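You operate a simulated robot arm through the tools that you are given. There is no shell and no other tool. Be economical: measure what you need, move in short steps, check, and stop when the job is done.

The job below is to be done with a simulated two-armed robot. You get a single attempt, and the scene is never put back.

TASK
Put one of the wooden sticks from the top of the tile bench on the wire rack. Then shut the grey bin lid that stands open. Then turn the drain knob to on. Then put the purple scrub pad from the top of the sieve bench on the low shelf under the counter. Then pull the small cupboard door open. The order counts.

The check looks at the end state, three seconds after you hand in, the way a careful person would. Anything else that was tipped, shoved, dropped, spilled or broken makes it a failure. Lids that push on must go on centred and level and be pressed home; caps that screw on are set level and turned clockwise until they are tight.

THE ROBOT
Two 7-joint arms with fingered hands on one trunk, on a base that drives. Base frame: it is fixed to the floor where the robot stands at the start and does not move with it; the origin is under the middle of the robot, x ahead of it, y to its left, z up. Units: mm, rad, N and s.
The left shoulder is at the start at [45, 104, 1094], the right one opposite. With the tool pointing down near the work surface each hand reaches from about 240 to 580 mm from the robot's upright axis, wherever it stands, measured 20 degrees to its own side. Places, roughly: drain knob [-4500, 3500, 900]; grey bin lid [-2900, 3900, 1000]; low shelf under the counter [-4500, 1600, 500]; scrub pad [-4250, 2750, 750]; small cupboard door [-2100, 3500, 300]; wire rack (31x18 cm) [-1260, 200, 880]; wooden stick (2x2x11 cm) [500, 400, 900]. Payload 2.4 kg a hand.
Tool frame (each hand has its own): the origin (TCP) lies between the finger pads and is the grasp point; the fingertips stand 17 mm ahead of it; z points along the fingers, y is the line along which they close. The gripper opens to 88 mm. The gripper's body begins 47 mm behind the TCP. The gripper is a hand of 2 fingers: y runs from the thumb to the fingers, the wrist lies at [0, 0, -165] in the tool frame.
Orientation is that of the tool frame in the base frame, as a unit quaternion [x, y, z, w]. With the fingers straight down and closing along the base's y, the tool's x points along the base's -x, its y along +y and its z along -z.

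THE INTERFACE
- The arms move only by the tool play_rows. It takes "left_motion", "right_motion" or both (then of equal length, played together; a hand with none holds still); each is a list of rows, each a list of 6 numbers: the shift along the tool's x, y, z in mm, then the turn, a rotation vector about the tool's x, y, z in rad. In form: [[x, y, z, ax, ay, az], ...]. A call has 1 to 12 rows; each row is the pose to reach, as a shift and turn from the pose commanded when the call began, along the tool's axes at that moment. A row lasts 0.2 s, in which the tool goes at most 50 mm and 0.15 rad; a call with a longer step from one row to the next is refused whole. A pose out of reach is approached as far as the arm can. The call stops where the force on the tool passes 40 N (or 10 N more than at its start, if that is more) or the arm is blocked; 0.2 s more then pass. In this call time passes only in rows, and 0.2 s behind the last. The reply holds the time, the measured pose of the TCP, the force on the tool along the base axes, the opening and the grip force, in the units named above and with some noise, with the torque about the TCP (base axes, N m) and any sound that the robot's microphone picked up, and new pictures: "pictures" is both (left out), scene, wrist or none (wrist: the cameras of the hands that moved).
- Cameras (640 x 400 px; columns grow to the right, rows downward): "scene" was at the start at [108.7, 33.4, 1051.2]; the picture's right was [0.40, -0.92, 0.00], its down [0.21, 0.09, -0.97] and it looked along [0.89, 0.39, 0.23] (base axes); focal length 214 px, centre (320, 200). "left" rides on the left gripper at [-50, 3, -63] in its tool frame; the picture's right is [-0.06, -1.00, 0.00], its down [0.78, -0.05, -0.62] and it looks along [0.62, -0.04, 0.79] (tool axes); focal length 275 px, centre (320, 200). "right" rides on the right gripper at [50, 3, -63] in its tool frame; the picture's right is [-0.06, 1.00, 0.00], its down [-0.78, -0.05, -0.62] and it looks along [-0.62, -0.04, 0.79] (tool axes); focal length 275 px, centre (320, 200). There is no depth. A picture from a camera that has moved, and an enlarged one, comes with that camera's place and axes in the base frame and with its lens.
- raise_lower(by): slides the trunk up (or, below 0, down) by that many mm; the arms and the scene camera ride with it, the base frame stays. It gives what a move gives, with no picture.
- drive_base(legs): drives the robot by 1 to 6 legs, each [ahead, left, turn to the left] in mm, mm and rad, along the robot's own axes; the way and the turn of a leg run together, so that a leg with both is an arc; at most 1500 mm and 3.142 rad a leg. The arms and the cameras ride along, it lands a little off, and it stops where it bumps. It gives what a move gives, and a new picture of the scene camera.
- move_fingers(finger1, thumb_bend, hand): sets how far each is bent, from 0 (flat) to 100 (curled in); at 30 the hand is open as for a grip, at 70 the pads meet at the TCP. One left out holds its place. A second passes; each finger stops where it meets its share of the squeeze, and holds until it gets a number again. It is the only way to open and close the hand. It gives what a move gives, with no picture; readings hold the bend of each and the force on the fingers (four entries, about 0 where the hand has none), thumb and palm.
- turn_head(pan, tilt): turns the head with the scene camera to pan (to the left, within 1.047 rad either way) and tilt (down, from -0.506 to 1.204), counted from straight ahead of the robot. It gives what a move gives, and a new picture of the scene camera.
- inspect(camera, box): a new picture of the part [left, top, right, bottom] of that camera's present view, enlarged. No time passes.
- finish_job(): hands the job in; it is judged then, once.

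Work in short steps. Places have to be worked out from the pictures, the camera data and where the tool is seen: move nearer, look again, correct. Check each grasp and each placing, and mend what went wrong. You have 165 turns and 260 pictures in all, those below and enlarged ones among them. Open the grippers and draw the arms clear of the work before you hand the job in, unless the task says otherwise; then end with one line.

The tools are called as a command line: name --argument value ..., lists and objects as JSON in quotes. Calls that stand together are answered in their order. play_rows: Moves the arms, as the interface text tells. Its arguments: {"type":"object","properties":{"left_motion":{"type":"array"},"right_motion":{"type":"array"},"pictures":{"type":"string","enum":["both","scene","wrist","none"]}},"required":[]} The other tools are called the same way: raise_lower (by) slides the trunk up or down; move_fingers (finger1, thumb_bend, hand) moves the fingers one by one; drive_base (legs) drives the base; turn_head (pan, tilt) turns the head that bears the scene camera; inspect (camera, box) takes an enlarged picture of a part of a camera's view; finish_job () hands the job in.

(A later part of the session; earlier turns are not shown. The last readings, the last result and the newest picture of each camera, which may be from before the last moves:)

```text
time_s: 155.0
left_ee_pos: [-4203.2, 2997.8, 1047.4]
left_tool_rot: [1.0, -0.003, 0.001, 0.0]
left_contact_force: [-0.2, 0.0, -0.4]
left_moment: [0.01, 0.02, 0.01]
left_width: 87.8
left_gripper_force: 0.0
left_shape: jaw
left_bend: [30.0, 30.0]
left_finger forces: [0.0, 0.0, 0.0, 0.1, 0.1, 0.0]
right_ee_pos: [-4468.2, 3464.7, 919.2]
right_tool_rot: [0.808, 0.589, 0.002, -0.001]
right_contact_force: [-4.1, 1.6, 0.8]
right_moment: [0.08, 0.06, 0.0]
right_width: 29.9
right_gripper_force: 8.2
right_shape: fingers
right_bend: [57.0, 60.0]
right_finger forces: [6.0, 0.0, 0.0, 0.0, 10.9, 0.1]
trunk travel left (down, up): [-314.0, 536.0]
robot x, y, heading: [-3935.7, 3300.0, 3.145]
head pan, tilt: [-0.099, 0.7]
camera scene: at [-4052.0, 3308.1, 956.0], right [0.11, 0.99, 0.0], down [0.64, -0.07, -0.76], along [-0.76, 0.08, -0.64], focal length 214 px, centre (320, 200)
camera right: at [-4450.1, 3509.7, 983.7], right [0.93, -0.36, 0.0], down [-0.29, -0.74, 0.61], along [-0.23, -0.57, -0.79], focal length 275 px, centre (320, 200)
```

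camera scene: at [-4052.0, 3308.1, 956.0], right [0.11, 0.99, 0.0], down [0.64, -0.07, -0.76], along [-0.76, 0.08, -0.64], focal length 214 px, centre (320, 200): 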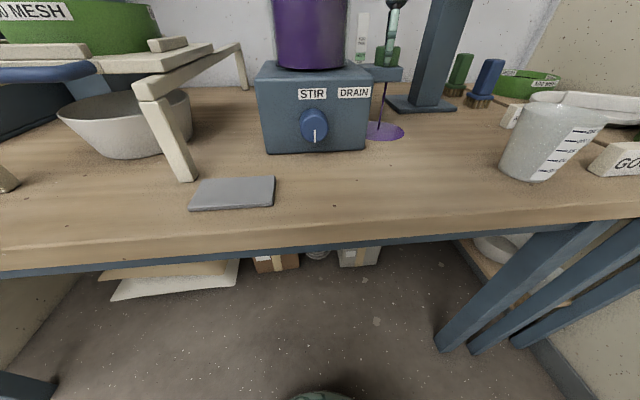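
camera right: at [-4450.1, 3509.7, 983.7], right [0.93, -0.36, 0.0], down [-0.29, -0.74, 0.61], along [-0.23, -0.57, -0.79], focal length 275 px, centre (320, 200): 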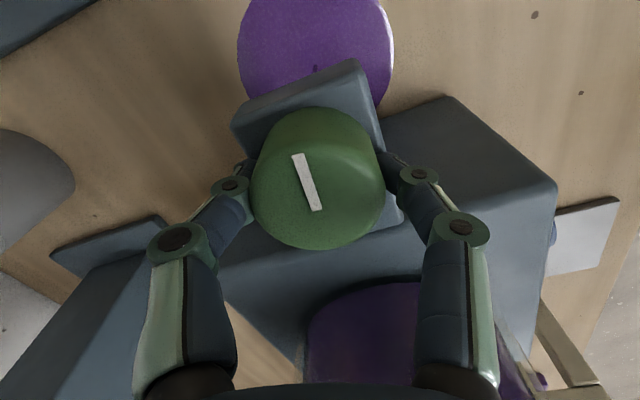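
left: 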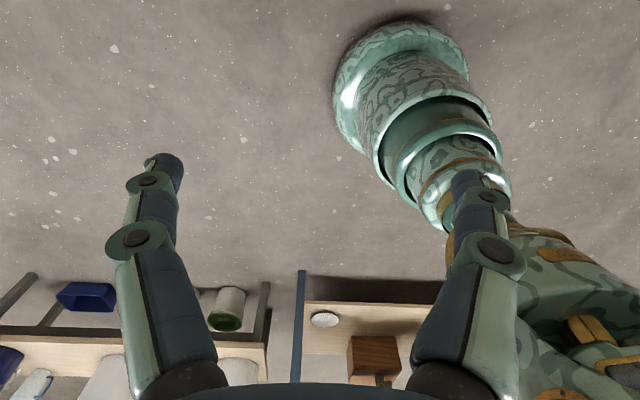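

The knob pointer is now about 90° from its start. I turn a little more to feel for a stop.

play_rows --right_motion '[[0, 0, 0, 0, 0, -0.1], [0, 0, 0, 0, 0, -0.2], [0, 0, 0, 0, 0, -0.3]]' --pictures "wrist"

```text
time_s: 155.8
left_ee_pos: [-4204.6, 2998.2, 1046.9]
left_tool_rot: [1.0, -0.002, 0.001, 0.001]
left_contact_force: [0.2, 0.0, 0.8]
left_moment: [-0.02, 0.04, 0.0]
left_width: 88.2
left_gripper_force: 0.0
left_shape: jaw
left_bend: [30.0, 30.0]
left_finger forces: [0.0, 0.0, 0.0, 0.1, 0.0, 0.0]
right_ee_pos: [-4468.8, 3464.5, 918.8]
right_tool_rot: [0.712, 0.703, 0.001, -0.002]
right_contact_force: [-3.9, 5.5, 1.8]
right_moment: [0.07, 0.02, -0.29]
right_width: 30.0
right_gripper_force: 8.5
right_shape: fingers
right_bend: [57.0, 60.0]
right_finger forces: [6.5, 0.0, 0.0, 0.0, 11.8, 0.0]
trunk travel left (down, up): [-314.0, 536.0]
robot x, y, heading: [-3937.1, 3298.7, 3.13]
head pan, tilt: [-0.099, 0.7]
camera right: at [-4464.7, 3513.6, 983.9], right [1.0, -0.07, 0.0], down [-0.06, -0.79, 0.61], along [-0.05, -0.61, -0.79], focal length 275 px, centre (320, 200)
```

right: 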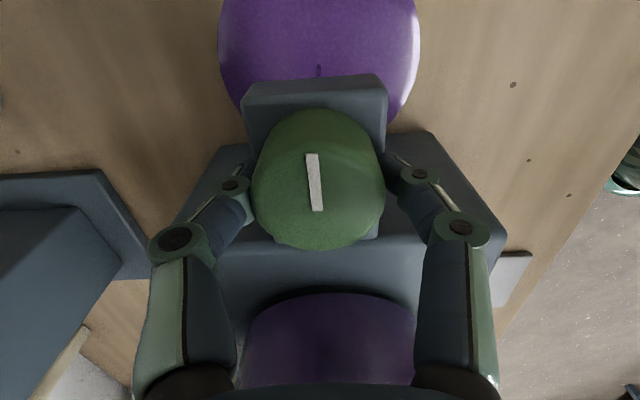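

End stop reached (0.29 N·m, pointer at 90°): the knob is on. I release and rise.

move_fingers --hand "right" --finger1 48 --thumb_bend 48

raise_lower --by 120

inspect --camera "right" --box '[0, 0, 640, 400]'

inspect --camera "scene" --box '[230, 60, 500, 229]'

```text
time_s: 156.8
left_ee_pos: [-4203.8, 2997.8, 1048.0]
left_tool_rot: [1.0, -0.003, 0.0, 0.001]
left_contact_force: [-0.7, 0.0, 0.9]
left_moment: [0.0, 0.0, -0.05]
left_width: 87.9
left_gripper_force: 0.1
left_shape: jaw
left_bend: [30.0, 30.0]
left_finger forces: [0.0, 0.0, 0.0, 0.0, 0.1, 0.0]
right_ee_pos: [-4467.9, 3464.9, 919.6]
right_tool_rot: [0.713, 0.701, 0.001, -0.002]
right_contact_force: [-0.2, -0.9, 0.2]
right_moment: [0.02, 0.05, -0.02]
right_width: 43.1
right_gripper_force: 0.1
right_shape: fingers
right_bend: [48.0, 48.0]
right_finger forces: [0.0, 0.0, 0.1, 0.0, 0.1, 0.0]
trunk travel left (down, up): [-314.0, 536.0]
robot x, y, heading: [-3938.3, 3300.6, 3.135]
head pan, tilt: [-0.099, 0.7]
```

```text
time_s: 158.3
left_ee_pos: [-4203.8, 2997.6, 1168.2]
left_tool_rot: [1.0, -0.003, 0.001, -0.001]
left_contact_force: [-0.3, -0.5, 0.5]
left_moment: [-0.02, 0.02, 0.02]
left_width: 88.1
left_gripper_force: 0.0
left_shape: jaw
left_bend: [30.0, 30.0]
left_finger forces: [0.0, 0.0, 0.0, 0.0, 0.1, 0.0]
right_ee_pos: [-4468.1, 3465.1, 1037.7]
right_tool_rot: [0.712, 0.702, 0.002, -0.001]
right_contact_force: [-0.4, 1.0, -0.1]
right_moment: [-0.01, 0.0, -0.01]
right_width: 43.2
right_gripper_force: 0.1
right_shape: fingers
right_bend: [48.0, 48.0]
right_finger forces: [0.0, 0.0, 0.1, 0.0, 0.1, 0.0]
trunk travel left (down, up): [-434.0, 416.0]
robot x, y, heading: [-3938.4, 3296.3, 3.133]
head pan, tilt: [-0.099, 0.7]
```

```text
1.00 times, centred on (320, 200) of right (not enlarged: the box is as wide or as high as the picture)
camera zoom: at [-4464.4, 3512.8, 1103.6], right [1.0, -0.08, 0.0], down [-0.06, -0.79, 0.61], along [-0.05, -0.61, -0.79], focal length 275 px, centre (320, 200)
```

zoom: 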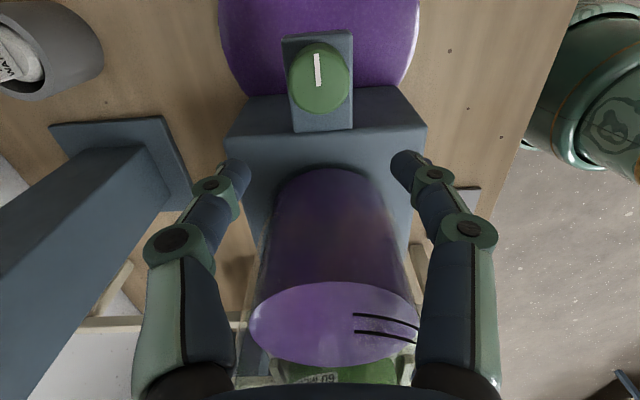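

```text
2.37 times, centred on (365, 144) of scene
camera zoom: at [-4048.3, 3307.9, 1076.6], right [0.11, 0.99, 0.0], down [0.64, -0.07, -0.76], along [-0.76, 0.08, -0.64], focal length 508 px, centre (214, 331)
```

zoom: 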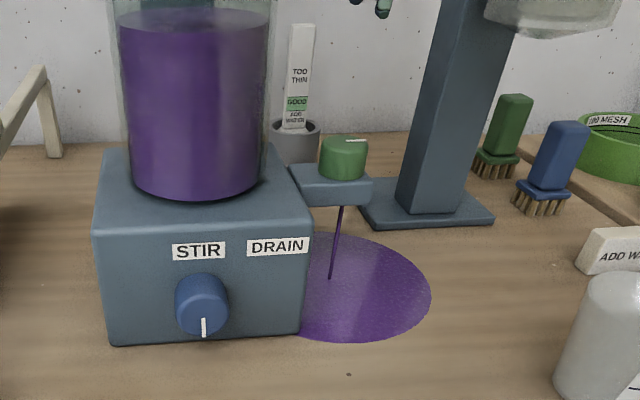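

The drain runs, knob on. I back off the bench and un-yaw the right hand.

drive_base --legs '[[-330, 0, 0]]'

play_rows --right_motion '[[0, 0, -5, 0, 0, 0.145], [0, 0, -10, 0, 0, 0.29], [0, 0, -20, 0, 0, 0.435], [0, 0, -30, 0, 0, 0.58], [0, 0, -40, 0, 0, 0.725], [0, 0, -50, 0, 0, 0.87], [0, 0, -60, 0, 0, 1.015], [0, 0, -60, 0, 0, 1.16], [0, 0, -60, 0, 0, 1.305], [0, 0, -60, 0, 0, 1.45], [0, 0, -60, 0, 0, 1.56]]' --pictures "none"

turn_head --pan 0.5 --tilt 0.5

```text
time_s: 160.4
left_ee_pos: [-3876.4, 2995.2, 1168.4]
left_tool_rot: [1.0, -0.004, 0.0, 0.0]
left_contact_force: [0.5, 0.0, -1.0]
left_moment: [0.03, 0.0, 0.01]
left_width: 87.7
left_gripper_force: 0.0
left_shape: jaw
left_bend: [30.0, 30.0]
left_finger forces: [0.1, 0.1, 0.0, 0.1, 0.0, 0.1]
right_ee_pos: [-4139.1, 3462.5, 1039.0]
right_tool_rot: [0.712, 0.702, 0.001, -0.003]
right_contact_force: [-0.5, -0.7, -0.2]
right_moment: [0.01, 0.03, 0.01]
right_width: 43.4
right_gripper_force: 0.2
right_shape: fingers
right_bend: [48.0, 48.0]
right_finger forces: [0.1, 0.0, 0.0, 0.0, 0.0, 0.0]
trunk travel left (down, up): [-434.0, 416.0]
robot x, y, heading: [-3608.9, 3294.3, 3.136]
head pan, tilt: [-0.099, 0.7]
camera scene: at [-3719.9, 3305.8, 1076.8], right [0.11, 0.99, 0.0], down [0.64, -0.07, -0.77], along [-0.76, 0.08, -0.64], focal length 214 px, centre (320, 200)
```

scene: 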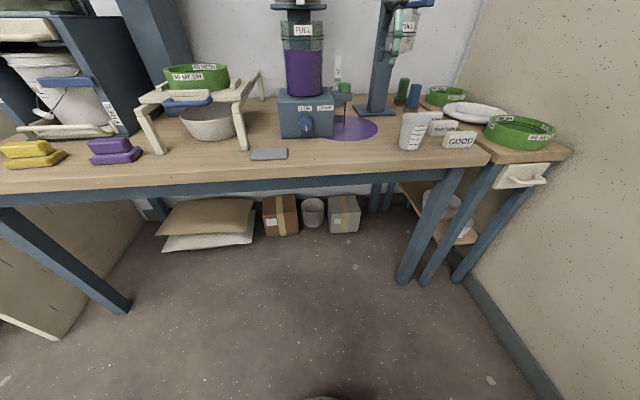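

```text
time_s: 162.8
left_ee_pos: [-3877.2, 2995.1, 1168.0]
left_tool_rot: [1.0, -0.003, -0.001, 0.0]
left_contact_force: [0.4, 0.1, -0.5]
left_moment: [0.0, 0.0, 0.01]
left_width: 87.9
left_gripper_force: 0.0
left_shape: jaw
left_bend: [30.0, 30.0]
left_finger forces: [0.0, 0.0, 0.1, 0.0, 0.0, 0.1]
right_ee_pos: [-4140.8, 3463.2, 1098.2]
right_tool_rot: [1.0, -0.003, -0.001, -0.002]
right_contact_force: [-0.4, 0.3, -0.3]
right_moment: [-0.01, 0.03, -0.03]
right_width: 43.5
right_gripper_force: 0.1
right_shape: fingers
right_bend: [48.0, 48.0]
right_finger forces: [0.1, 0.0, 0.0, 0.0, 0.0, 0.0]
trunk travel left (down, up): [-434.0, 416.0]
robot x, y, heading: [-3608.3, 3295.3, 3.134]
head pan, tilt: [-0.099, 0.7]
```

```text
time_s: 163.8
left_ee_pos: [-3875.4, 2995.4, 1166.7]
left_tool_rot: [1.0, -0.004, 0.0, 0.0]
left_contact_force: [0.1, -0.6, 0.7]
left_moment: [0.01, -0.01, 0.02]
left_width: 87.8
left_gripper_force: 0.1
left_shape: jaw
left_bend: [30.0, 30.0]
left_finger forces: [0.0, 0.1, 0.0, 0.1, 0.0, 0.0]
right_ee_pos: [-4139.4, 3462.0, 1098.8]
right_tool_rot: [1.0, -0.001, -0.002, -0.003]
right_contact_force: [0.0, -0.5, -0.6]
right_moment: [-0.01, 0.0, -0.04]
right_width: 43.3
right_gripper_force: 0.1
right_shape: fingers
right_bend: [48.0, 48.0]
right_finger forces: [0.0, 0.0, 0.0, 0.0, 0.0, 0.0]
trunk travel left (down, up): [-434.0, 416.0]
robot x, y, heading: [-3610.1, 3298.6, 3.136]
head pan, tilt: [0.499, 0.499]
camera scene: at [-3716.0, 3253.9, 1094.4], right [-0.47, 0.88, 0.0], down [0.42, 0.23, -0.88], along [-0.77, -0.41, -0.48], focal length 214 px, centre (320, 200)
```

scene: 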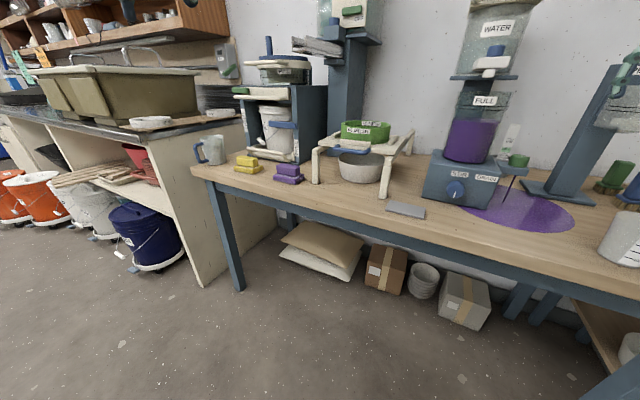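

The pad is at about (−4254, 2842), long side along y. I'll use the left hand (its camera rides on top). I retract the right hand, drive sideways to face the pad and look closely.

play_rows --right_motion '[[45, 0, -10, 0, 0, 0], [90, 0, -20, 0, 0, 0], [135, 0, -30, 0, 0, 0]]' --pictures "none"

drive_base --legs '[[205, 310, 0]]'

turn_head --pan 0.35 --tilt 0.6

inspect --camera "scene" --box '[200, 150, 440, 300]'

```text
time_s: 164.6
left_ee_pos: [-3876.0, 2994.8, 1167.5]
left_tool_rot: [1.0, -0.004, 0.0, 0.0]
left_contact_force: [-0.1, -1.4, 0.8]
left_moment: [-0.01, 0.04, 0.0]
left_width: 88.2
left_gripper_force: 0.0
left_shape: jaw
left_bend: [30.0, 30.0]
left_finger forces: [0.0, 0.0, 0.0, 0.0, 0.0, 0.0]
right_ee_pos: [-4003.5, 3460.7, 1129.6]
right_tool_rot: [1.0, -0.002, 0.0, -0.003]
right_contact_force: [0.9, -0.2, 0.6]
right_moment: [-0.02, -0.03, -0.01]
right_width: 43.6
right_gripper_force: 0.2
right_shape: fingers
right_bend: [48.0, 48.0]
right_finger forces: [0.0, 0.0, 0.1, 0.0, 0.1, 0.1]
trunk travel left (down, up): [-434.0, 416.0]
robot x, y, heading: [-3611.0, 3291.4, 3.136]
head pan, tilt: [0.499, 0.499]
```

```text
time_s: 167.0
left_ee_pos: [-4081.8, 2685.5, 1168.2]
left_tool_rot: [1.0, -0.002, 0.001, 0.0]
left_contact_force: [-0.8, -0.2, 0.4]
left_moment: [0.01, -0.01, 0.01]
left_width: 87.8
left_gripper_force: 0.0
left_shape: jaw
left_bend: [30.0, 30.0]
left_finger forces: [0.1, 0.0, 0.0, 0.0, 0.1, 0.0]
right_ee_pos: [-4209.1, 3150.5, 1129.1]
right_tool_rot: [1.0, -0.001, -0.001, -0.004]
right_contact_force: [-0.4, 0.1, -0.6]
right_moment: [-0.03, 0.02, -0.02]
right_width: 43.7
right_gripper_force: 0.0
right_shape: fingers
right_bend: [48.0, 48.0]
right_finger forces: [0.1, 0.0, 0.1, 0.0, 0.0, 0.1]
trunk travel left (down, up): [-434.0, 416.0]
robot x, y, heading: [-3813.7, 2988.2, 3.134]
head pan, tilt: [0.499, 0.499]
camera scene: at [-3921.3, 2943.6, 1094.4], right [-0.47, 0.88, 0.0], down [0.42, 0.23, -0.88], along [-0.77, -0.42, -0.48], focal length 214 px, centre (320, 200)
```

scene: 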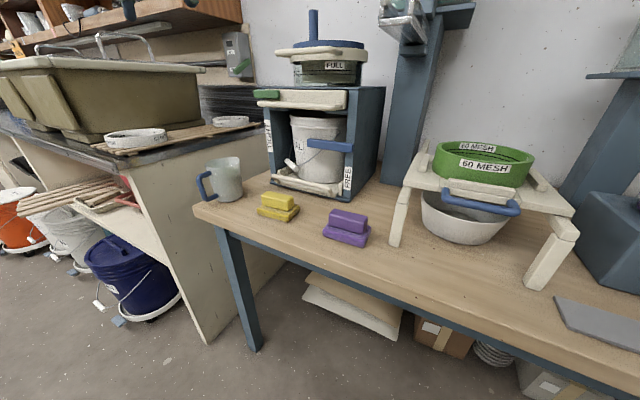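

```text
time_s: 167.7
left_ee_pos: [-4079.7, 2685.2, 1167.4]
left_tool_rot: [1.0, -0.002, 0.0, 0.0]
left_contact_force: [0.5, -0.2, 0.7]
left_moment: [0.02, -0.01, 0.01]
left_width: 87.8
left_gripper_force: 0.1
left_shape: jaw
left_bend: [30.0, 30.0]
left_finger forces: [0.0, 0.0, 0.0, 0.0, 0.0, 0.0]
right_ee_pos: [-4210.8, 3150.3, 1128.6]
right_tool_rot: [1.0, -0.001, -0.001, -0.002]
right_contact_force: [-0.3, -0.3, 0.3]
right_moment: [-0.01, -0.01, 0.03]
right_width: 43.6
right_gripper_force: 0.0
right_shape: fingers
right_bend: [48.0, 48.0]
right_finger forces: [0.0, 0.0, 0.1, 0.0, 0.0, 0.1]
trunk travel left (down, up): [-434.0, 416.0]
robot x, y, heading: [-3816.0, 2986.6, 3.136]
head pan, tilt: [0.351, 0.6]
camera scene: at [-3924.2, 2957.0, 1085.4], right [-0.34, 0.94, 0.0], down [0.53, 0.19, -0.83], along [-0.78, -0.28, -0.56], focal length 214 px, centre (320, 200)
```

scene: 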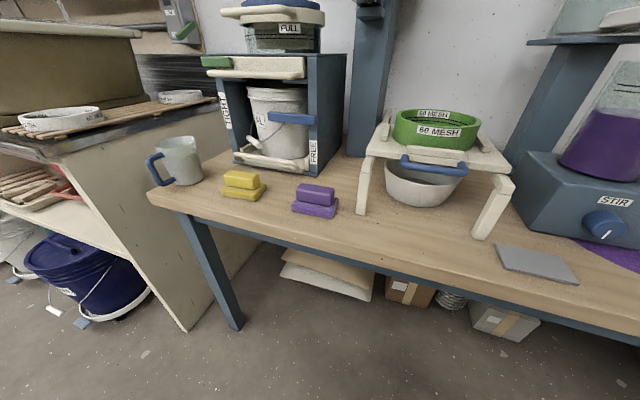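

```text
2.67 times, centred on (320, 225) of scene
camera zoom: at [-3924.2, 2957.0, 1085.4], right [-0.34, 0.94, 0.0], down [0.53, 0.19, -0.83], along [-0.78, -0.28, -0.56], focal length 572 px, centre (320, 133)
```

zoom: 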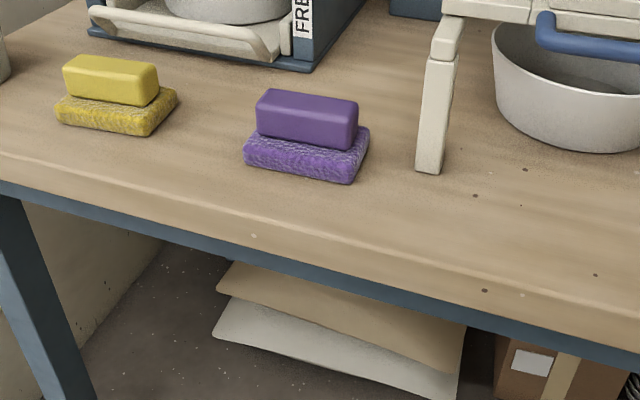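

The handle is ~75 mm long, centred ≈(−4287, 2815, 832). I open the left hand wider and bring it pitched 45° to a stand-off above it.

move_fingers --hand "left" --finger1 24 --thumb_bend 24

play_rows --left_motion '[[-19, -16, 34, 0, -0.1, 0], [-38, -33, 68, 0, -0.2, 0], [-56, -49, 100, 0, -0.3, 0], [-75, -65, 135, 0, -0.4, 0], [-94, -81, 170, 0, -0.5, 0], [-112, -98, 205, 0, -0.6, 0], [-131, -114, 240, 0, -0.7, 0], [-150, -130, 260, 0, -0.785, 0]]' --pictures "both"

```text
time_s: 168.7
left_ee_pos: [-4081.9, 2685.7, 1168.0]
left_tool_rot: [1.0, -0.004, 0.0, 0.0]
left_contact_force: [-0.5, -0.2, -1.5]
left_moment: [-0.04, 0.02, -0.02]
left_width: 91.7
left_gripper_force: 0.0
left_shape: fingers
left_bend: [24.0, 24.0]
left_finger forces: [0.1, 0.1, 0.0, 0.1, 0.0, 0.1]
right_ee_pos: [-4210.5, 3149.7, 1128.5]
right_tool_rot: [1.0, -0.001, -0.001, -0.003]
right_contact_force: [-0.7, 0.5, 0.1]
right_moment: [0.0, -0.01, -0.04]
right_width: 43.2
right_gripper_force: 0.0
right_shape: fingers
right_bend: [48.0, 48.0]
right_finger forces: [0.0, 0.1, 0.0, 0.0, 0.1, 0.0]
trunk travel left (down, up): [-434.0, 416.0]
robot x, y, heading: [-3814.7, 2988.1, 3.135]
head pan, tilt: [0.351, 0.6]
```

```text
time_s: 170.5
left_ee_pos: [-4235.7, 2815.9, 947.9]
left_tool_rot: [0.925, -0.002, -0.379, -0.001]
left_contact_force: [0.1, 0.0, 0.8]
left_moment: [0.02, 0.03, -0.02]
left_width: 92.1
left_gripper_force: 0.0
left_shape: fingers
left_bend: [24.0, 24.0]
left_finger forces: [0.1, 0.1, 0.0, 0.0, 0.0, 0.1]
left hand out of reach, approached as far as the arm can: row 8
right_ee_pos: [-4209.1, 3150.6, 1129.0]
right_tool_rot: [1.0, -0.002, -0.001, -0.004]
right_contact_force: [0.3, 0.1, 0.5]
right_moment: [0.03, 0.0, 0.03]
right_width: 43.2
right_gripper_force: 0.1
right_shape: fingers
right_bend: [48.0, 48.0]
right_finger forces: [0.0, 0.0, 0.1, 0.1, 0.0, 0.1]
trunk travel left (down, up): [-434.0, 416.0]
robot x, y, heading: [-3811.3, 2987.0, 3.138]
head pan, tilt: [0.351, 0.6]
camera scene: at [-3924.0, 2956.7, 1085.4], right [-0.34, 0.94, 0.0], down [0.53, 0.19, -0.82], along [-0.78, -0.28, -0.57], focal length 214 px, centre (320, 200)
camera left: at [-4227.5, 2815.2, 1028.3], right [-0.04, 1.0, 0.04], down [0.99, 0.05, -0.11], along [-0.11, 0.04, -0.99], focal length 275 px, centre (320, 200)
```

scene: 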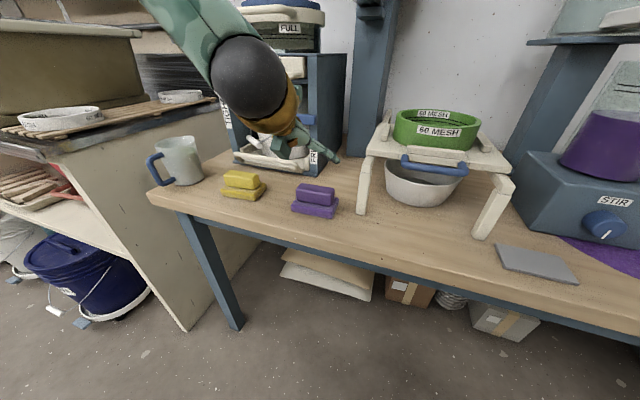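
left: 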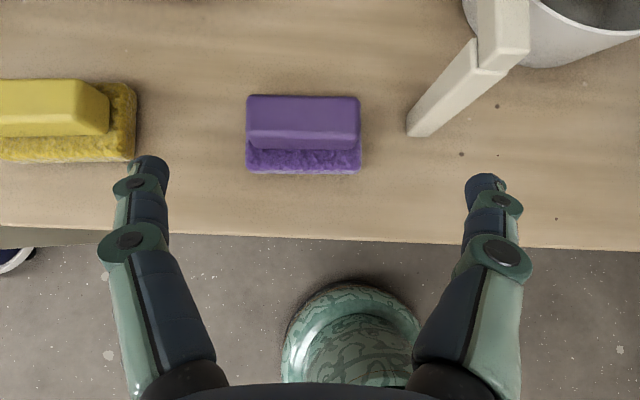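

The camera looks straight down on the pad: handle centre ≈(−4303, 2812). I approach further.

play_rows --left_motion '[[5, 2, 25, 0, 0, 0], [10, 2, 50, 0, 0, 0], [15, 2, 75, 0, 0, 0], [20, 2, 95, 0, 0, 0]]' --pictures "wrist"

```text
time_s: 171.5
left_ee_pos: [-4260.8, 2810.0, 942.6]
left_tool_rot: [0.925, -0.003, -0.38, -0.001]
left_contact_force: [0.4, 0.2, -0.8]
left_moment: [-0.03, 0.0, -0.03]
left_width: 92.0
left_gripper_force: 0.1
left_shape: fingers
left_bend: [24.0, 24.0]
left_finger forces: [0.0, 0.0, 0.1, 0.1, 0.0, 0.1]
left hand out of reach, approached as far as the arm can: row 1, 2, 3, 4
right_ee_pos: [-4210.3, 3150.0, 1128.9]
right_tool_rot: [1.0, -0.001, -0.001, -0.003]
right_contact_force: [-0.4, -0.2, -0.5]
right_moment: [-0.03, -0.01, 0.02]
right_width: 43.3
right_gripper_force: 0.1
right_shape: fingers
right_bend: [48.0, 48.0]
right_finger forces: [0.0, 0.0, 0.0, 0.0, 0.0, 0.0]
trunk travel left (down, up): [-434.0, 416.0]
robot x, y, heading: [-3811.3, 2986.7, 3.14]
head pan, tilt: [0.351, 0.6]
camera left: at [-4253.3, 2807.3, 1023.7], right [-0.04, 1.0, 0.04], down [0.99, 0.04, -0.11], along [-0.11, 0.04, -0.99], focal length 275 px, centre (320, 200)
```

left: 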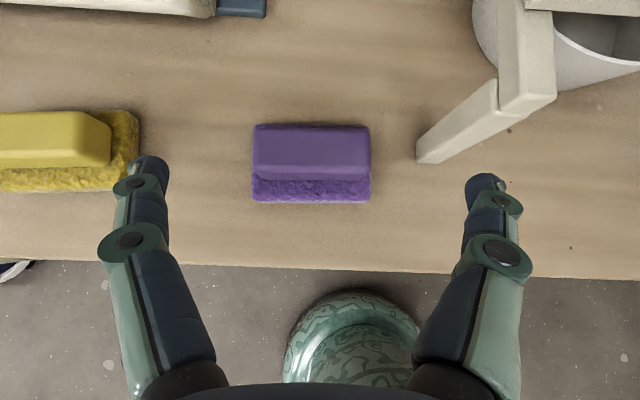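

The arm's own limit stops it; I lower the trunk 60 mm, advance over the handle, and check.

raise_lower --by -60

play_rows --left_motion '[[-15, 0, 14, 0, 0, 0], [-30, 0, 29, 0, 0, 0]]' --pictures "wrist"

```text
time_s: 172.5
left_ee_pos: [-4261.7, 2811.0, 883.7]
left_tool_rot: [0.924, -0.002, -0.383, -0.002]
left_contact_force: [-0.1, 0.1, -0.3]
left_moment: [-0.02, -0.01, -0.03]
left_width: 92.0
left_gripper_force: 0.1
left_shape: fingers
left_bend: [24.0, 24.0]
left_finger forces: [0.0, 0.0, 0.1, 0.0, 0.0, 0.0]
right_ee_pos: [-4210.6, 3150.7, 1068.1]
right_tool_rot: [1.0, 0.0, -0.001, -0.003]
right_contact_force: [-0.5, -0.2, 0.5]
right_moment: [-0.03, -0.05, 0.0]
right_width: 43.6
right_gripper_force: 0.1
right_shape: fingers
right_bend: [48.0, 48.0]
right_finger forces: [0.1, 0.0, 0.1, 0.0, 0.1, 0.0]
trunk travel left (down, up): [-374.0, 476.0]
robot x, y, heading: [-3812.4, 2984.8, 3.134]
head pan, tilt: [0.351, 0.6]
```

```text
time_s: 173.1
left_ee_pos: [-4300.5, 2807.0, 888.6]
left_tool_rot: [0.924, -0.003, -0.382, -0.001]
left_contact_force: [-0.2, -0.3, -0.1]
left_moment: [-0.02, -0.01, -0.02]
left_width: 92.2
left_gripper_force: 0.0
left_shape: fingers
left_bend: [24.0, 24.0]
left_finger forces: [0.0, 0.0, 0.0, 0.0, 0.0, 0.0]
left hand out of reach, approached as far as the arm can: row 2
right_ee_pos: [-4209.6, 3150.8, 1069.1]
right_tool_rot: [1.0, -0.001, -0.001, -0.002]
right_contact_force: [-0.2, 0.5, 0.1]
right_moment: [0.01, -0.03, 0.02]
right_width: 43.6
right_gripper_force: 0.0
right_shape: fingers
right_bend: [48.0, 48.0]
right_finger forces: [0.1, 0.1, 0.0, 0.1, 0.0, 0.0]
trunk travel left (down, up): [-374.0, 476.0]
robot x, y, heading: [-3815.6, 2983.6, 3.137]
head pan, tilt: [0.351, 0.6]
camera left: at [-4292.8, 2804.8, 969.5], right [-0.04, 1.0, 0.04], down [0.99, 0.04, -0.12], along [-0.12, 0.04, -0.99], focal length 275 px, centre (320, 200)
```

left: 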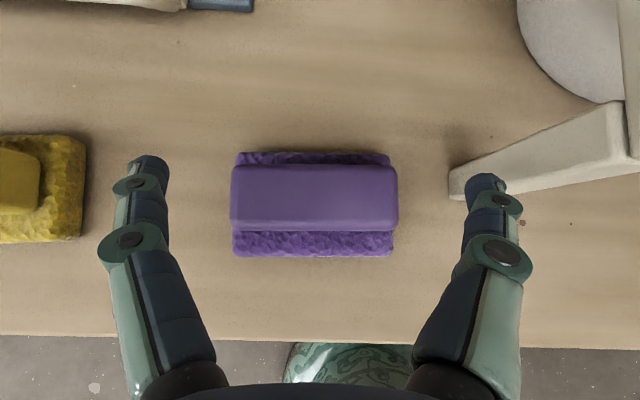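

Handle is centred between the fingers. I lower the trunk 30 then 18 mm, with 8 mm advance.

raise_lower --by -30

play_rows --left_motion '[[-5, 0, 5, 0, 0, 0]]' --pictures "none"

raise_lower --by -18

inspect --camera "left" --box '[0, 0, 640, 400]'

inspect --camera "scene" --box '[200, 50, 440, 200]'

```text
time_s: 173.9
left_ee_pos: [-4300.7, 2806.8, 860.0]
left_tool_rot: [0.924, -0.003, -0.382, -0.002]
left_contact_force: [0.3, -0.5, -0.7]
left_moment: [0.02, 0.03, 0.03]
left_width: 92.1
left_gripper_force: 0.1
left_shape: fingers
left_bend: [24.0, 24.0]
left_finger forces: [0.1, 0.0, 0.0, 0.0, 0.0, 0.0]
right_ee_pos: [-4209.5, 3150.5, 1038.3]
right_tool_rot: [1.0, -0.001, 0.0, -0.003]
right_contact_force: [0.0, -0.5, -0.3]
right_moment: [0.0, 0.0, 0.0]
right_width: 43.7
right_gripper_force: 0.2
right_shape: fingers
right_bend: [48.0, 48.0]
right_finger forces: [0.0, 0.0, 0.1, 0.1, 0.1, 0.1]
trunk travel left (down, up): [-344.0, 506.0]
robot x, y, heading: [-3811.1, 2983.8, 3.135]
head pan, tilt: [0.351, 0.6]
```

```text
time_s: 174.3
left_ee_pos: [-4309.1, 2806.3, 860.5]
left_tool_rot: [0.924, -0.003, -0.382, -0.002]
left_contact_force: [1.2, -0.4, -0.3]
left_moment: [-0.01, 0.02, -0.02]
left_width: 91.9
left_gripper_force: 0.1
left_shape: fingers
left_bend: [24.0, 24.0]
left_finger forces: [0.0, 0.0, 0.1, 0.1, 0.1, 0.1]
right_ee_pos: [-4210.5, 3150.6, 1038.5]
right_tool_rot: [1.0, 0.0, -0.001, -0.003]
right_contact_force: [-0.2, 0.2, 0.0]
right_moment: [0.0, 0.02, -0.01]
right_width: 43.5
right_gripper_force: 0.1
right_shape: fingers
right_bend: [48.0, 48.0]
right_finger forces: [0.1, 0.0, 0.0, 0.0, 0.0, 0.0]
trunk travel left (down, up): [-344.0, 506.0]
robot x, y, heading: [-3809.6, 2986.0, 3.134]
head pan, tilt: [0.351, 0.6]
```

```text
time_s: 174.9
left_ee_pos: [-4308.7, 2807.2, 841.5]
left_tool_rot: [0.924, -0.002, -0.383, -0.001]
left_contact_force: [-0.2, -0.9, 0.7]
left_moment: [-0.01, 0.02, -0.01]
left_width: 92.0
left_gripper_force: 0.2
left_shape: fingers
left_bend: [24.0, 24.0]
left_finger forces: [0.0, 0.0, 0.2, 0.0, 0.1, 0.0]
right_ee_pos: [-4209.2, 3151.8, 1019.3]
right_tool_rot: [1.0, -0.001, -0.001, -0.003]
right_contact_force: [0.0, 0.3, 0.7]
right_moment: [-0.03, -0.01, 0.03]
right_width: 43.6
right_gripper_force: 0.0
right_shape: fingers
right_bend: [48.0, 48.0]
right_finger forces: [0.0, 0.0, 0.1, 0.1, 0.0, 0.1]
trunk travel left (down, up): [-326.0, 524.0]
robot x, y, heading: [-3813.8, 2988.0, 3.136]
head pan, tilt: [0.351, 0.6]
```

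```text
1.00 times, centred on (320, 200) of left (not enlarged: the box is as wide or as high as the picture)
camera zoom: at [-4299.9, 2805.0, 922.4], right [-0.04, 1.0, 0.04], down [0.99, 0.04, -0.12], along [-0.12, 0.04, -0.99], focal length 275 px, centre (320, 200)
```

zoom: 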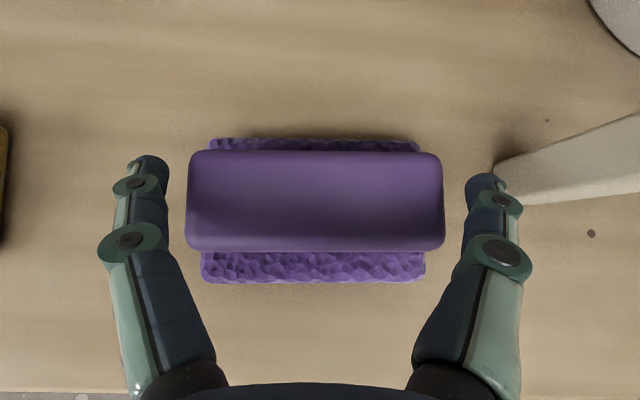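

```text
2.67 times, centred on (320, 125) of scene
camera zoom: at [-3927.1, 2957.2, 976.7], right [-0.34, 0.94, 0.0], down [0.53, 0.19, -0.83], along [-0.78, -0.28, -0.56], focal length 572 px, centre (320, 400)
```

zoom: 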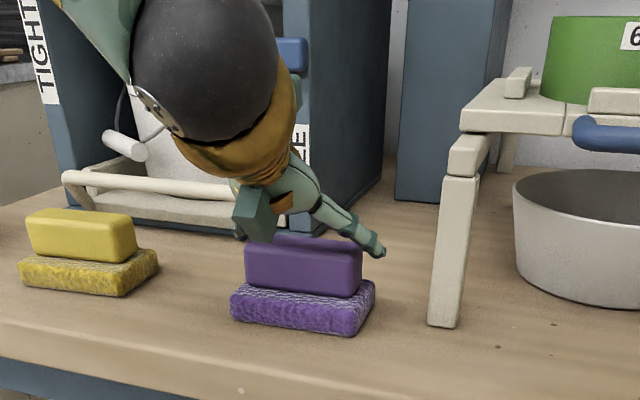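

The handle's top is level with the TCP. I lower 10 mm more and close.

raise_lower --by -10

move_fingers --hand "left" --finger1 70 --thumb_bend 70

inspect --camera "left" --box '[0, 0, 640, 400]'

```text
time_s: 175.5
left_ee_pos: [-4308.3, 2805.9, 831.5]
left_tool_rot: [0.924, -0.002, -0.382, -0.001]
left_contact_force: [-0.4, 0.3, 0.9]
left_moment: [0.02, -0.02, 0.03]
left_width: 94.4
left_gripper_force: 0.5
left_shape: fingers
left_bend: [23.0, 24.0]
left_finger forces: [0.6, 0.1, 0.0, 0.1, 1.3, 0.1]
right_ee_pos: [-4210.3, 3150.4, 1011.2]
right_tool_rot: [1.0, -0.001, -0.001, -0.003]
right_contact_force: [0.0, -0.2, 0.2]
right_moment: [-0.01, 0.0, -0.01]
right_width: 43.6
right_gripper_force: 0.1
right_shape: fingers
right_bend: [48.0, 48.0]
right_finger forces: [0.0, 0.0, 0.0, 0.0, 0.1, 0.1]
trunk travel left (down, up): [-316.0, 534.0]
robot x, y, heading: [-3814.9, 2987.4, 3.138]
head pan, tilt: [0.351, 0.6]
```

```text
time_s: 176.5
left_ee_pos: [-4308.6, 2807.8, 830.2]
left_tool_rot: [0.924, -0.003, -0.382, -0.001]
left_contact_force: [-0.7, 2.1, 5.6]
left_moment: [-0.25, -0.04, -0.07]
left_width: 78.9
left_gripper_force: 24.9
left_shape: fingers
left_bend: [38.0, 56.0]
left_finger forces: [23.7, 0.1, 0.1, 0.1, 26.1, 0.0]
right_ee_pos: [-4209.9, 3150.5, 1010.1]
right_tool_rot: [1.0, -0.001, -0.001, -0.003]
right_contact_force: [-0.5, 0.0, -0.7]
right_moment: [0.0, 0.0, -0.02]
right_width: 43.8
right_gripper_force: 0.1
right_shape: fingers
right_bend: [48.0, 48.0]
right_finger forces: [0.0, 0.0, 0.0, 0.0, 0.0, 0.0]
trunk travel left (down, up): [-316.0, 534.0]
robot x, y, heading: [-3815.2, 2988.4, 3.14]
head pan, tilt: [0.351, 0.6]
```

```text
1.00 times, centred on (320, 200) of left (not enlarged: the box is as wide or as high as the picture)
camera zoom: at [-4299.9, 2805.2, 912.6], right [-0.04, 1.0, 0.04], down [0.99, 0.04, -0.12], along [-0.12, 0.04, -0.99], focal length 275 px, centre (320, 200)
```

zoom: 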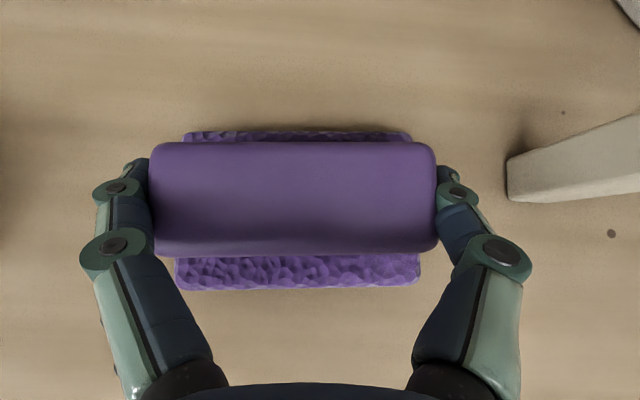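

Firm grip (about 25 N each). I lift with the trunk and check.

raise_lower --by 40

raise_lower --by 120

drive_base --legs '[[-450, 0, 0]]'

inspect --camera "left" --box '[0, 0, 640, 400]'

```text
time_s: 177.3
left_ee_pos: [-4307.3, 2806.1, 870.7]
left_tool_rot: [0.924, -0.001, -0.382, 0.0]
left_contact_force: [0.2, 0.9, -0.5]
left_moment: [-0.01, 0.02, 0.0]
left_width: 78.5
left_gripper_force: 22.7
left_shape: fingers
left_bend: [38.0, 56.0]
left_finger forces: [21.6, 0.1, 0.1, 0.0, 24.3, 0.1]
right_ee_pos: [-4210.6, 3150.7, 1050.4]
right_tool_rot: [1.0, -0.001, 0.0, -0.003]
right_contact_force: [0.1, -0.2, -0.2]
right_moment: [0.0, 0.01, 0.03]
right_width: 43.5
right_gripper_force: 0.1
right_shape: fingers
right_bend: [48.0, 48.0]
right_finger forces: [0.0, 0.1, 0.0, 0.1, 0.1, 0.0]
trunk travel left (down, up): [-356.0, 494.0]
robot x, y, heading: [-3814.0, 2988.0, 3.138]
head pan, tilt: [0.351, 0.6]
```

```text
time_s: 178.8
left_ee_pos: [-4306.5, 2806.6, 1011.1]
left_tool_rot: [0.916, -0.004, -0.401, -0.003]
left_contact_force: [0.6, -0.8, -1.3]
left_moment: [0.0, 0.02, 0.0]
left_width: 78.3
left_gripper_force: 23.1
left_shape: fingers
left_bend: [38.0, 56.0]
left_finger forces: [21.7, 0.1, 0.0, 0.1, 24.3, 0.1]
right_ee_pos: [-4210.3, 3150.9, 1169.2]
right_tool_rot: [1.0, -0.001, 0.0, -0.003]
right_contact_force: [-0.3, -0.2, -0.5]
right_moment: [0.03, -0.01, 0.03]
right_width: 43.5
right_gripper_force: 0.0
right_shape: fingers
right_bend: [48.0, 48.0]
right_finger forces: [0.1, 0.1, 0.0, 0.1, 0.0, 0.0]
trunk travel left (down, up): [-476.0, 374.0]
robot x, y, heading: [-3815.5, 2987.0, 3.137]
head pan, tilt: [0.351, 0.6]
```

```text
time_s: 181.6
left_ee_pos: [-3855.5, 2803.9, 1012.3]
left_tool_rot: [0.916, -0.002, -0.401, -0.001]
left_contact_force: [-0.1, -0.5, -0.4]
left_moment: [-0.02, 0.02, 0.01]
left_width: 78.4
left_gripper_force: 22.9
left_shape: fingers
left_bend: [38.0, 56.0]
left_finger forces: [21.6, 0.1, 0.0, 0.0, 24.2, 0.1]
right_ee_pos: [-3758.4, 3148.2, 1170.5]
right_tool_rot: [1.0, 0.0, -0.001, -0.002]
right_contact_force: [-0.1, -0.6, -0.1]
right_moment: [0.01, 0.0, -0.01]
right_width: 43.6
right_gripper_force: 0.1
right_shape: fingers
right_bend: [48.0, 48.0]
right_finger forces: [0.1, 0.1, 0.1, 0.0, 0.0, 0.0]
trunk travel left (down, up): [-476.0, 374.0]
robot x, y, heading: [-3357.7, 2983.0, 3.136]
head pan, tilt: [0.351, 0.6]
camera scene: at [-3471.0, 2954.9, 1127.7], right [-0.34, 0.94, 0.0], down [0.53, 0.19, -0.83], along [-0.78, -0.28, -0.56], focal length 214 px, centre (320, 200)
```

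scene: 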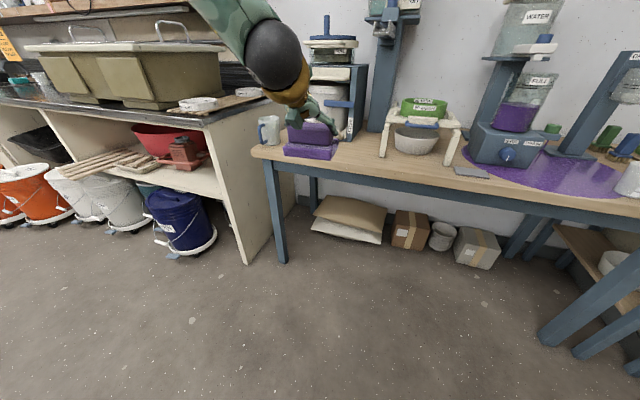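

```text
1.00 times, centred on (320, 200) of left (not enlarged: the box is as wide or as high as the picture)
camera zoom: at [-3843.3, 2801.3, 1093.0], right [-0.04, 1.0, 0.05], down [0.99, 0.04, -0.16], along [-0.16, 0.04, -0.99], focal length 275 px, centre (320, 200)
```

zoom: 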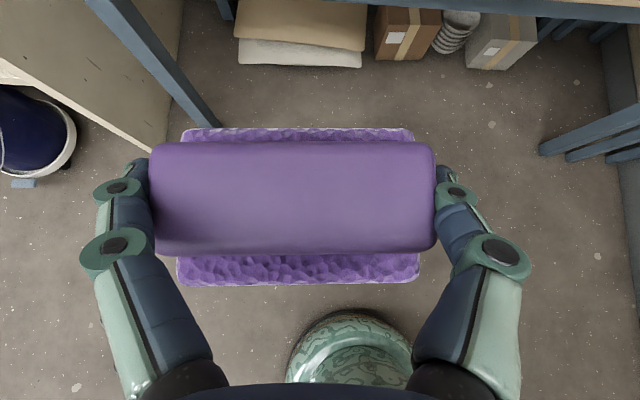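

Pad secure. I drive left along to face the counter's low shelf.

drive_base --legs '[[0, 1100, 0]]'

turn_head --pan 0.2 --tilt 0.4

```text
time_s: 187.2
left_ee_pos: [-3856.2, 1703.4, 1012.0]
left_tool_rot: [0.916, 0.0, -0.401, -0.001]
left_contact_force: [0.5, 0.1, -1.0]
left_moment: [0.0, -0.01, 0.0]
left_width: 78.4
left_gripper_force: 22.7
left_shape: fingers
left_bend: [38.0, 56.0]
left_finger forces: [21.7, 0.1, 0.0, 0.0, 24.2, 0.1]
right_ee_pos: [-3761.6, 2048.3, 1170.8]
right_tool_rot: [1.0, 0.002, -0.001, -0.002]
right_contact_force: [0.2, 0.2, 0.5]
right_moment: [-0.01, -0.02, 0.01]
right_width: 43.6
right_gripper_force: 0.1
right_shape: fingers
right_bend: [48.0, 48.0]
right_finger forces: [0.0, 0.0, 0.0, 0.0, 0.0, 0.0]
trunk travel left (down, up): [-476.0, 374.0]
robot x, y, heading: [-3363.9, 1883.4, 3.139]
head pan, tilt: [0.351, 0.6]
camera scene: at [-3473.8, 1855.9, 1127.6], right [-0.34, 0.94, 0.0], down [0.53, 0.19, -0.82], along [-0.77, -0.28, -0.57], focal length 214 px, centre (320, 200)
```

scene: 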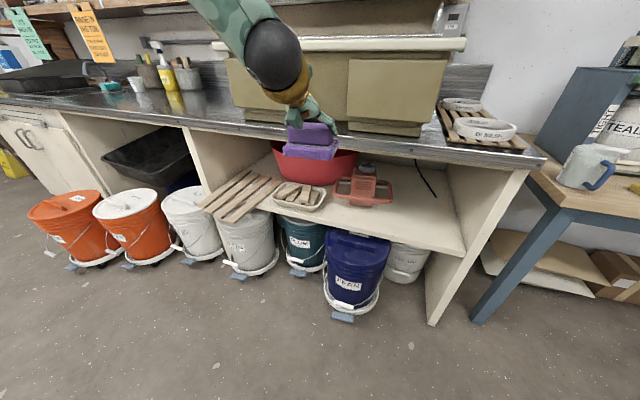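

```text
time_s: 187.9
left_ee_pos: [-3857.8, 1702.9, 1011.7]
left_tool_rot: [0.916, 0.0, -0.401, 0.0]
left_contact_force: [-0.1, 0.2, -0.7]
left_moment: [0.01, 0.04, -0.01]
left_width: 78.3
left_gripper_force: 22.3
left_shape: fingers
left_bend: [38.0, 56.0]
left_finger forces: [21.6, 0.0, 0.0, 0.1, 24.1, 0.0]
right_ee_pos: [-3760.9, 2047.1, 1170.1]
right_tool_rot: [1.0, 0.001, 0.0, -0.003]
right_contact_force: [-0.1, -1.1, 0.7]
right_moment: [0.01, 0.04, -0.01]
right_width: 43.4
right_gripper_force: 0.2
right_shape: fingers
right_bend: [48.0, 48.0]
right_finger forces: [0.0, 0.0, 0.1, 0.0, 0.1, 0.1]
trunk travel left (down, up): [-476.0, 374.0]
robot x, y, heading: [-3364.6, 1885.8, 3.14]
head pan, tilt: [0.201, 0.4]
camera scene: at [-3481.6, 1867.9, 1145.8], right [-0.2, 0.98, 0.0], down [0.38, 0.08, -0.92], along [-0.9, -0.18, -0.39], focal length 214 px, centre (320, 200)
```

scene: 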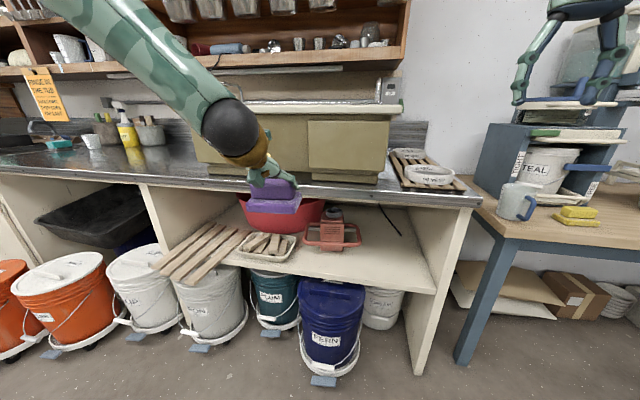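

The low shelf is visible; its right-front part is free. I zoom on it.

inspect --camera "scene" --box '[280, 180, 472, 300]'

```text
3.33 times, centred on (376, 240) of scene
camera zoom: at [-3481.6, 1867.9, 1145.8], right [-0.2, 0.98, 0.0], down [0.38, 0.08, -0.92], along [-0.9, -0.18, -0.39], focal length 715 px, centre (133, 67)
```

zoom: 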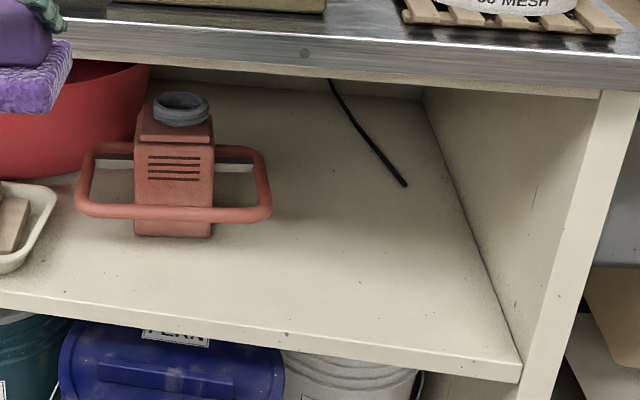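

Shelf geometry: front edge x≈−4165, top z≈527, right panel y≈2175; free spot near (−4240, 2080). I tuck the right hand back, drive in front, and lower the trunk.

play_rows --right_motion '[[30, 0, 0, 0, 0, 0], [60, 0, 0, 0, 0, 0], [90, 0, 0, 0, 0, 0], [110, 0, 0, 0, 0, 0]]' --pictures "none"

drive_base --legs '[[195, -373, 0]]'

```text
time_s: 188.9
left_ee_pos: [-3856.8, 1702.9, 1012.1]
left_tool_rot: [0.916, -0.001, -0.401, -0.001]
left_contact_force: [0.9, -0.7, -1.0]
left_moment: [-0.01, -0.03, 0.0]
left_width: 78.5
left_gripper_force: 23.1
left_shape: fingers
left_bend: [38.0, 56.0]
left_finger forces: [21.6, 0.0, 0.0, 0.0, 24.1, 0.1]
right_ee_pos: [-3651.4, 2047.6, 1169.5]
right_tool_rot: [1.0, 0.0, 0.0, -0.003]
right_contact_force: [0.7, -0.8, -0.1]
right_moment: [0.01, -0.02, 0.02]
right_width: 43.7
right_gripper_force: 0.0
right_shape: fingers
right_bend: [48.0, 48.0]
right_finger forces: [0.0, 0.0, 0.1, 0.1, 0.0, 0.0]
trunk travel left (down, up): [-476.0, 374.0]
robot x, y, heading: [-3363.2, 1883.4, 3.141]
head pan, tilt: [0.201, 0.4]
```

```text
time_s: 191.5
left_ee_pos: [-4050.9, 2078.4, 1012.1]
left_tool_rot: [0.916, 0.0, -0.401, -0.001]
left_contact_force: [0.1, 0.3, -2.1]
left_moment: [0.01, 0.03, -0.01]
left_width: 78.0
left_gripper_force: 22.8
left_shape: fingers
left_bend: [38.0, 56.0]
left_finger forces: [21.7, 0.1, 0.0, 0.1, 24.1, 0.1]
right_ee_pos: [-3844.9, 2423.7, 1170.5]
right_tool_rot: [1.0, 0.002, -0.001, -0.002]
right_contact_force: [-0.6, 0.8, -0.7]
right_moment: [0.0, -0.02, 0.06]
right_width: 43.3
right_gripper_force: 0.1
right_shape: fingers
right_bend: [48.0, 48.0]
right_finger forces: [0.0, 0.0, 0.1, 0.0, 0.0, 0.0]
trunk travel left (down, up): [-476.0, 374.0]
robot x, y, heading: [-3556.7, 2260.5, -3.141]
head pan, tilt: [0.201, 0.4]
camera scene: at [-3675.0, 2242.8, 1145.8], right [-0.2, 0.98, 0.0], down [0.38, 0.08, -0.92], along [-0.9, -0.18, -0.39], focal length 214 px, centre (320, 200)
```

scene: 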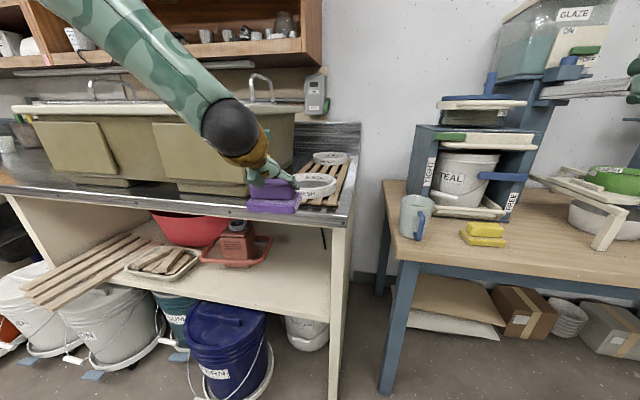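

Position fits. I lower the trunk 430 mm in two steps.

raise_lower --by -250

raise_lower --by -180

turn_head --pan 0.3 --tilt 0.4

```text
time_s: 194.1
left_ee_pos: [-4049.9, 2077.6, 762.9]
left_tool_rot: [0.916, 0.001, -0.401, 0.0]
left_contact_force: [-0.3, 0.2, -1.1]
left_moment: [0.02, 0.01, -0.01]
left_width: 78.1
left_gripper_force: 22.6
left_shape: fingers
left_bend: [38.0, 56.0]
left_finger forces: [22.1, 0.0, 0.0, 0.0, 23.8, 0.0]
right_ee_pos: [-3844.3, 2422.9, 920.3]
right_tool_rot: [1.0, 0.001, -0.001, -0.002]
right_contact_force: [0.4, 0.6, 0.2]
right_moment: [-0.01, 0.02, 0.01]
right_width: 43.1
right_gripper_force: 0.0
right_shape: fingers
right_bend: [48.0, 48.0]
right_finger forces: [0.0, 0.0, 0.1, 0.1, 0.0, 0.0]
trunk travel left (down, up): [-226.0, 624.0]
robot x, y, heading: [-3555.7, 2263.5, -3.136]
head pan, tilt: [0.201, 0.4]
```

```text
time_s: 196.1
left_ee_pos: [-4050.7, 2077.1, 582.8]
left_tool_rot: [0.916, 0.0, -0.401, 0.0]
left_contact_force: [0.1, 0.6, -0.2]
left_moment: [-0.03, 0.04, 0.0]
left_width: 78.0
left_gripper_force: 23.0
left_shape: fingers
left_bend: [38.0, 56.0]
left_finger forces: [22.4, 0.0, 0.1, 0.1, 23.6, 0.1]
right_ee_pos: [-3851.3, 2422.8, 735.9]
right_tool_rot: [1.0, 0.003, 0.015, -0.002]
right_contact_force: [-0.5, 0.2, 0.6]
right_moment: [0.01, 0.02, 0.02]
right_width: 43.6
right_gripper_force: 0.1
right_shape: fingers
right_bend: [48.0, 48.0]
right_finger forces: [0.1, 0.0, 0.0, 0.0, 0.1, 0.1]
trunk travel left (down, up): [-46.0, 804.0]
robot x, y, heading: [-3555.6, 2259.3, -3.146]
head pan, tilt: [0.201, 0.4]
```

```text
time_s: 196.8
left_ee_pos: [-4051.4, 2077.8, 581.4]
left_tool_rot: [0.916, 0.001, -0.401, 0.0]
left_contact_force: [0.7, 0.7, -1.1]
left_moment: [0.04, 0.0, -0.02]
left_width: 78.0
left_gripper_force: 23.3
left_shape: fingers
left_bend: [38.0, 56.0]
left_finger forces: [22.4, 0.1, 0.0, 0.0, 23.5, 0.2]
right_ee_pos: [-3850.8, 2422.3, 735.7]
right_tool_rot: [1.0, 0.001, 0.016, -0.003]
right_contact_force: [0.7, 0.3, -0.3]
right_moment: [0.03, 0.02, 0.01]
right_width: 43.6
right_gripper_force: 0.1
right_shape: fingers
right_bend: [48.0, 48.0]
right_finger forces: [0.0, 0.0, 0.0, 0.0, 0.1, 0.1]
trunk travel left (down, up): [-46.0, 804.0]
robot x, y, heading: [-3555.3, 2259.7, -3.146]
head pan, tilt: [0.3, 0.4]
camera scene: at [-3689.6, 2233.6, 718.7], right [-0.3, 0.96, 0.0], down [0.37, 0.12, -0.92], along [-0.88, -0.27, -0.39], focal length 214 px, centre (320, 200)
```

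scene: 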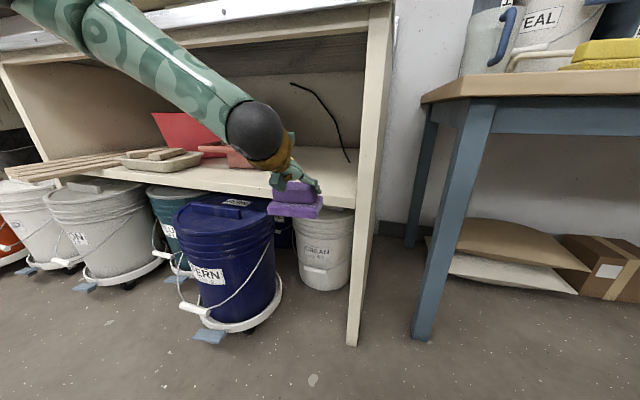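

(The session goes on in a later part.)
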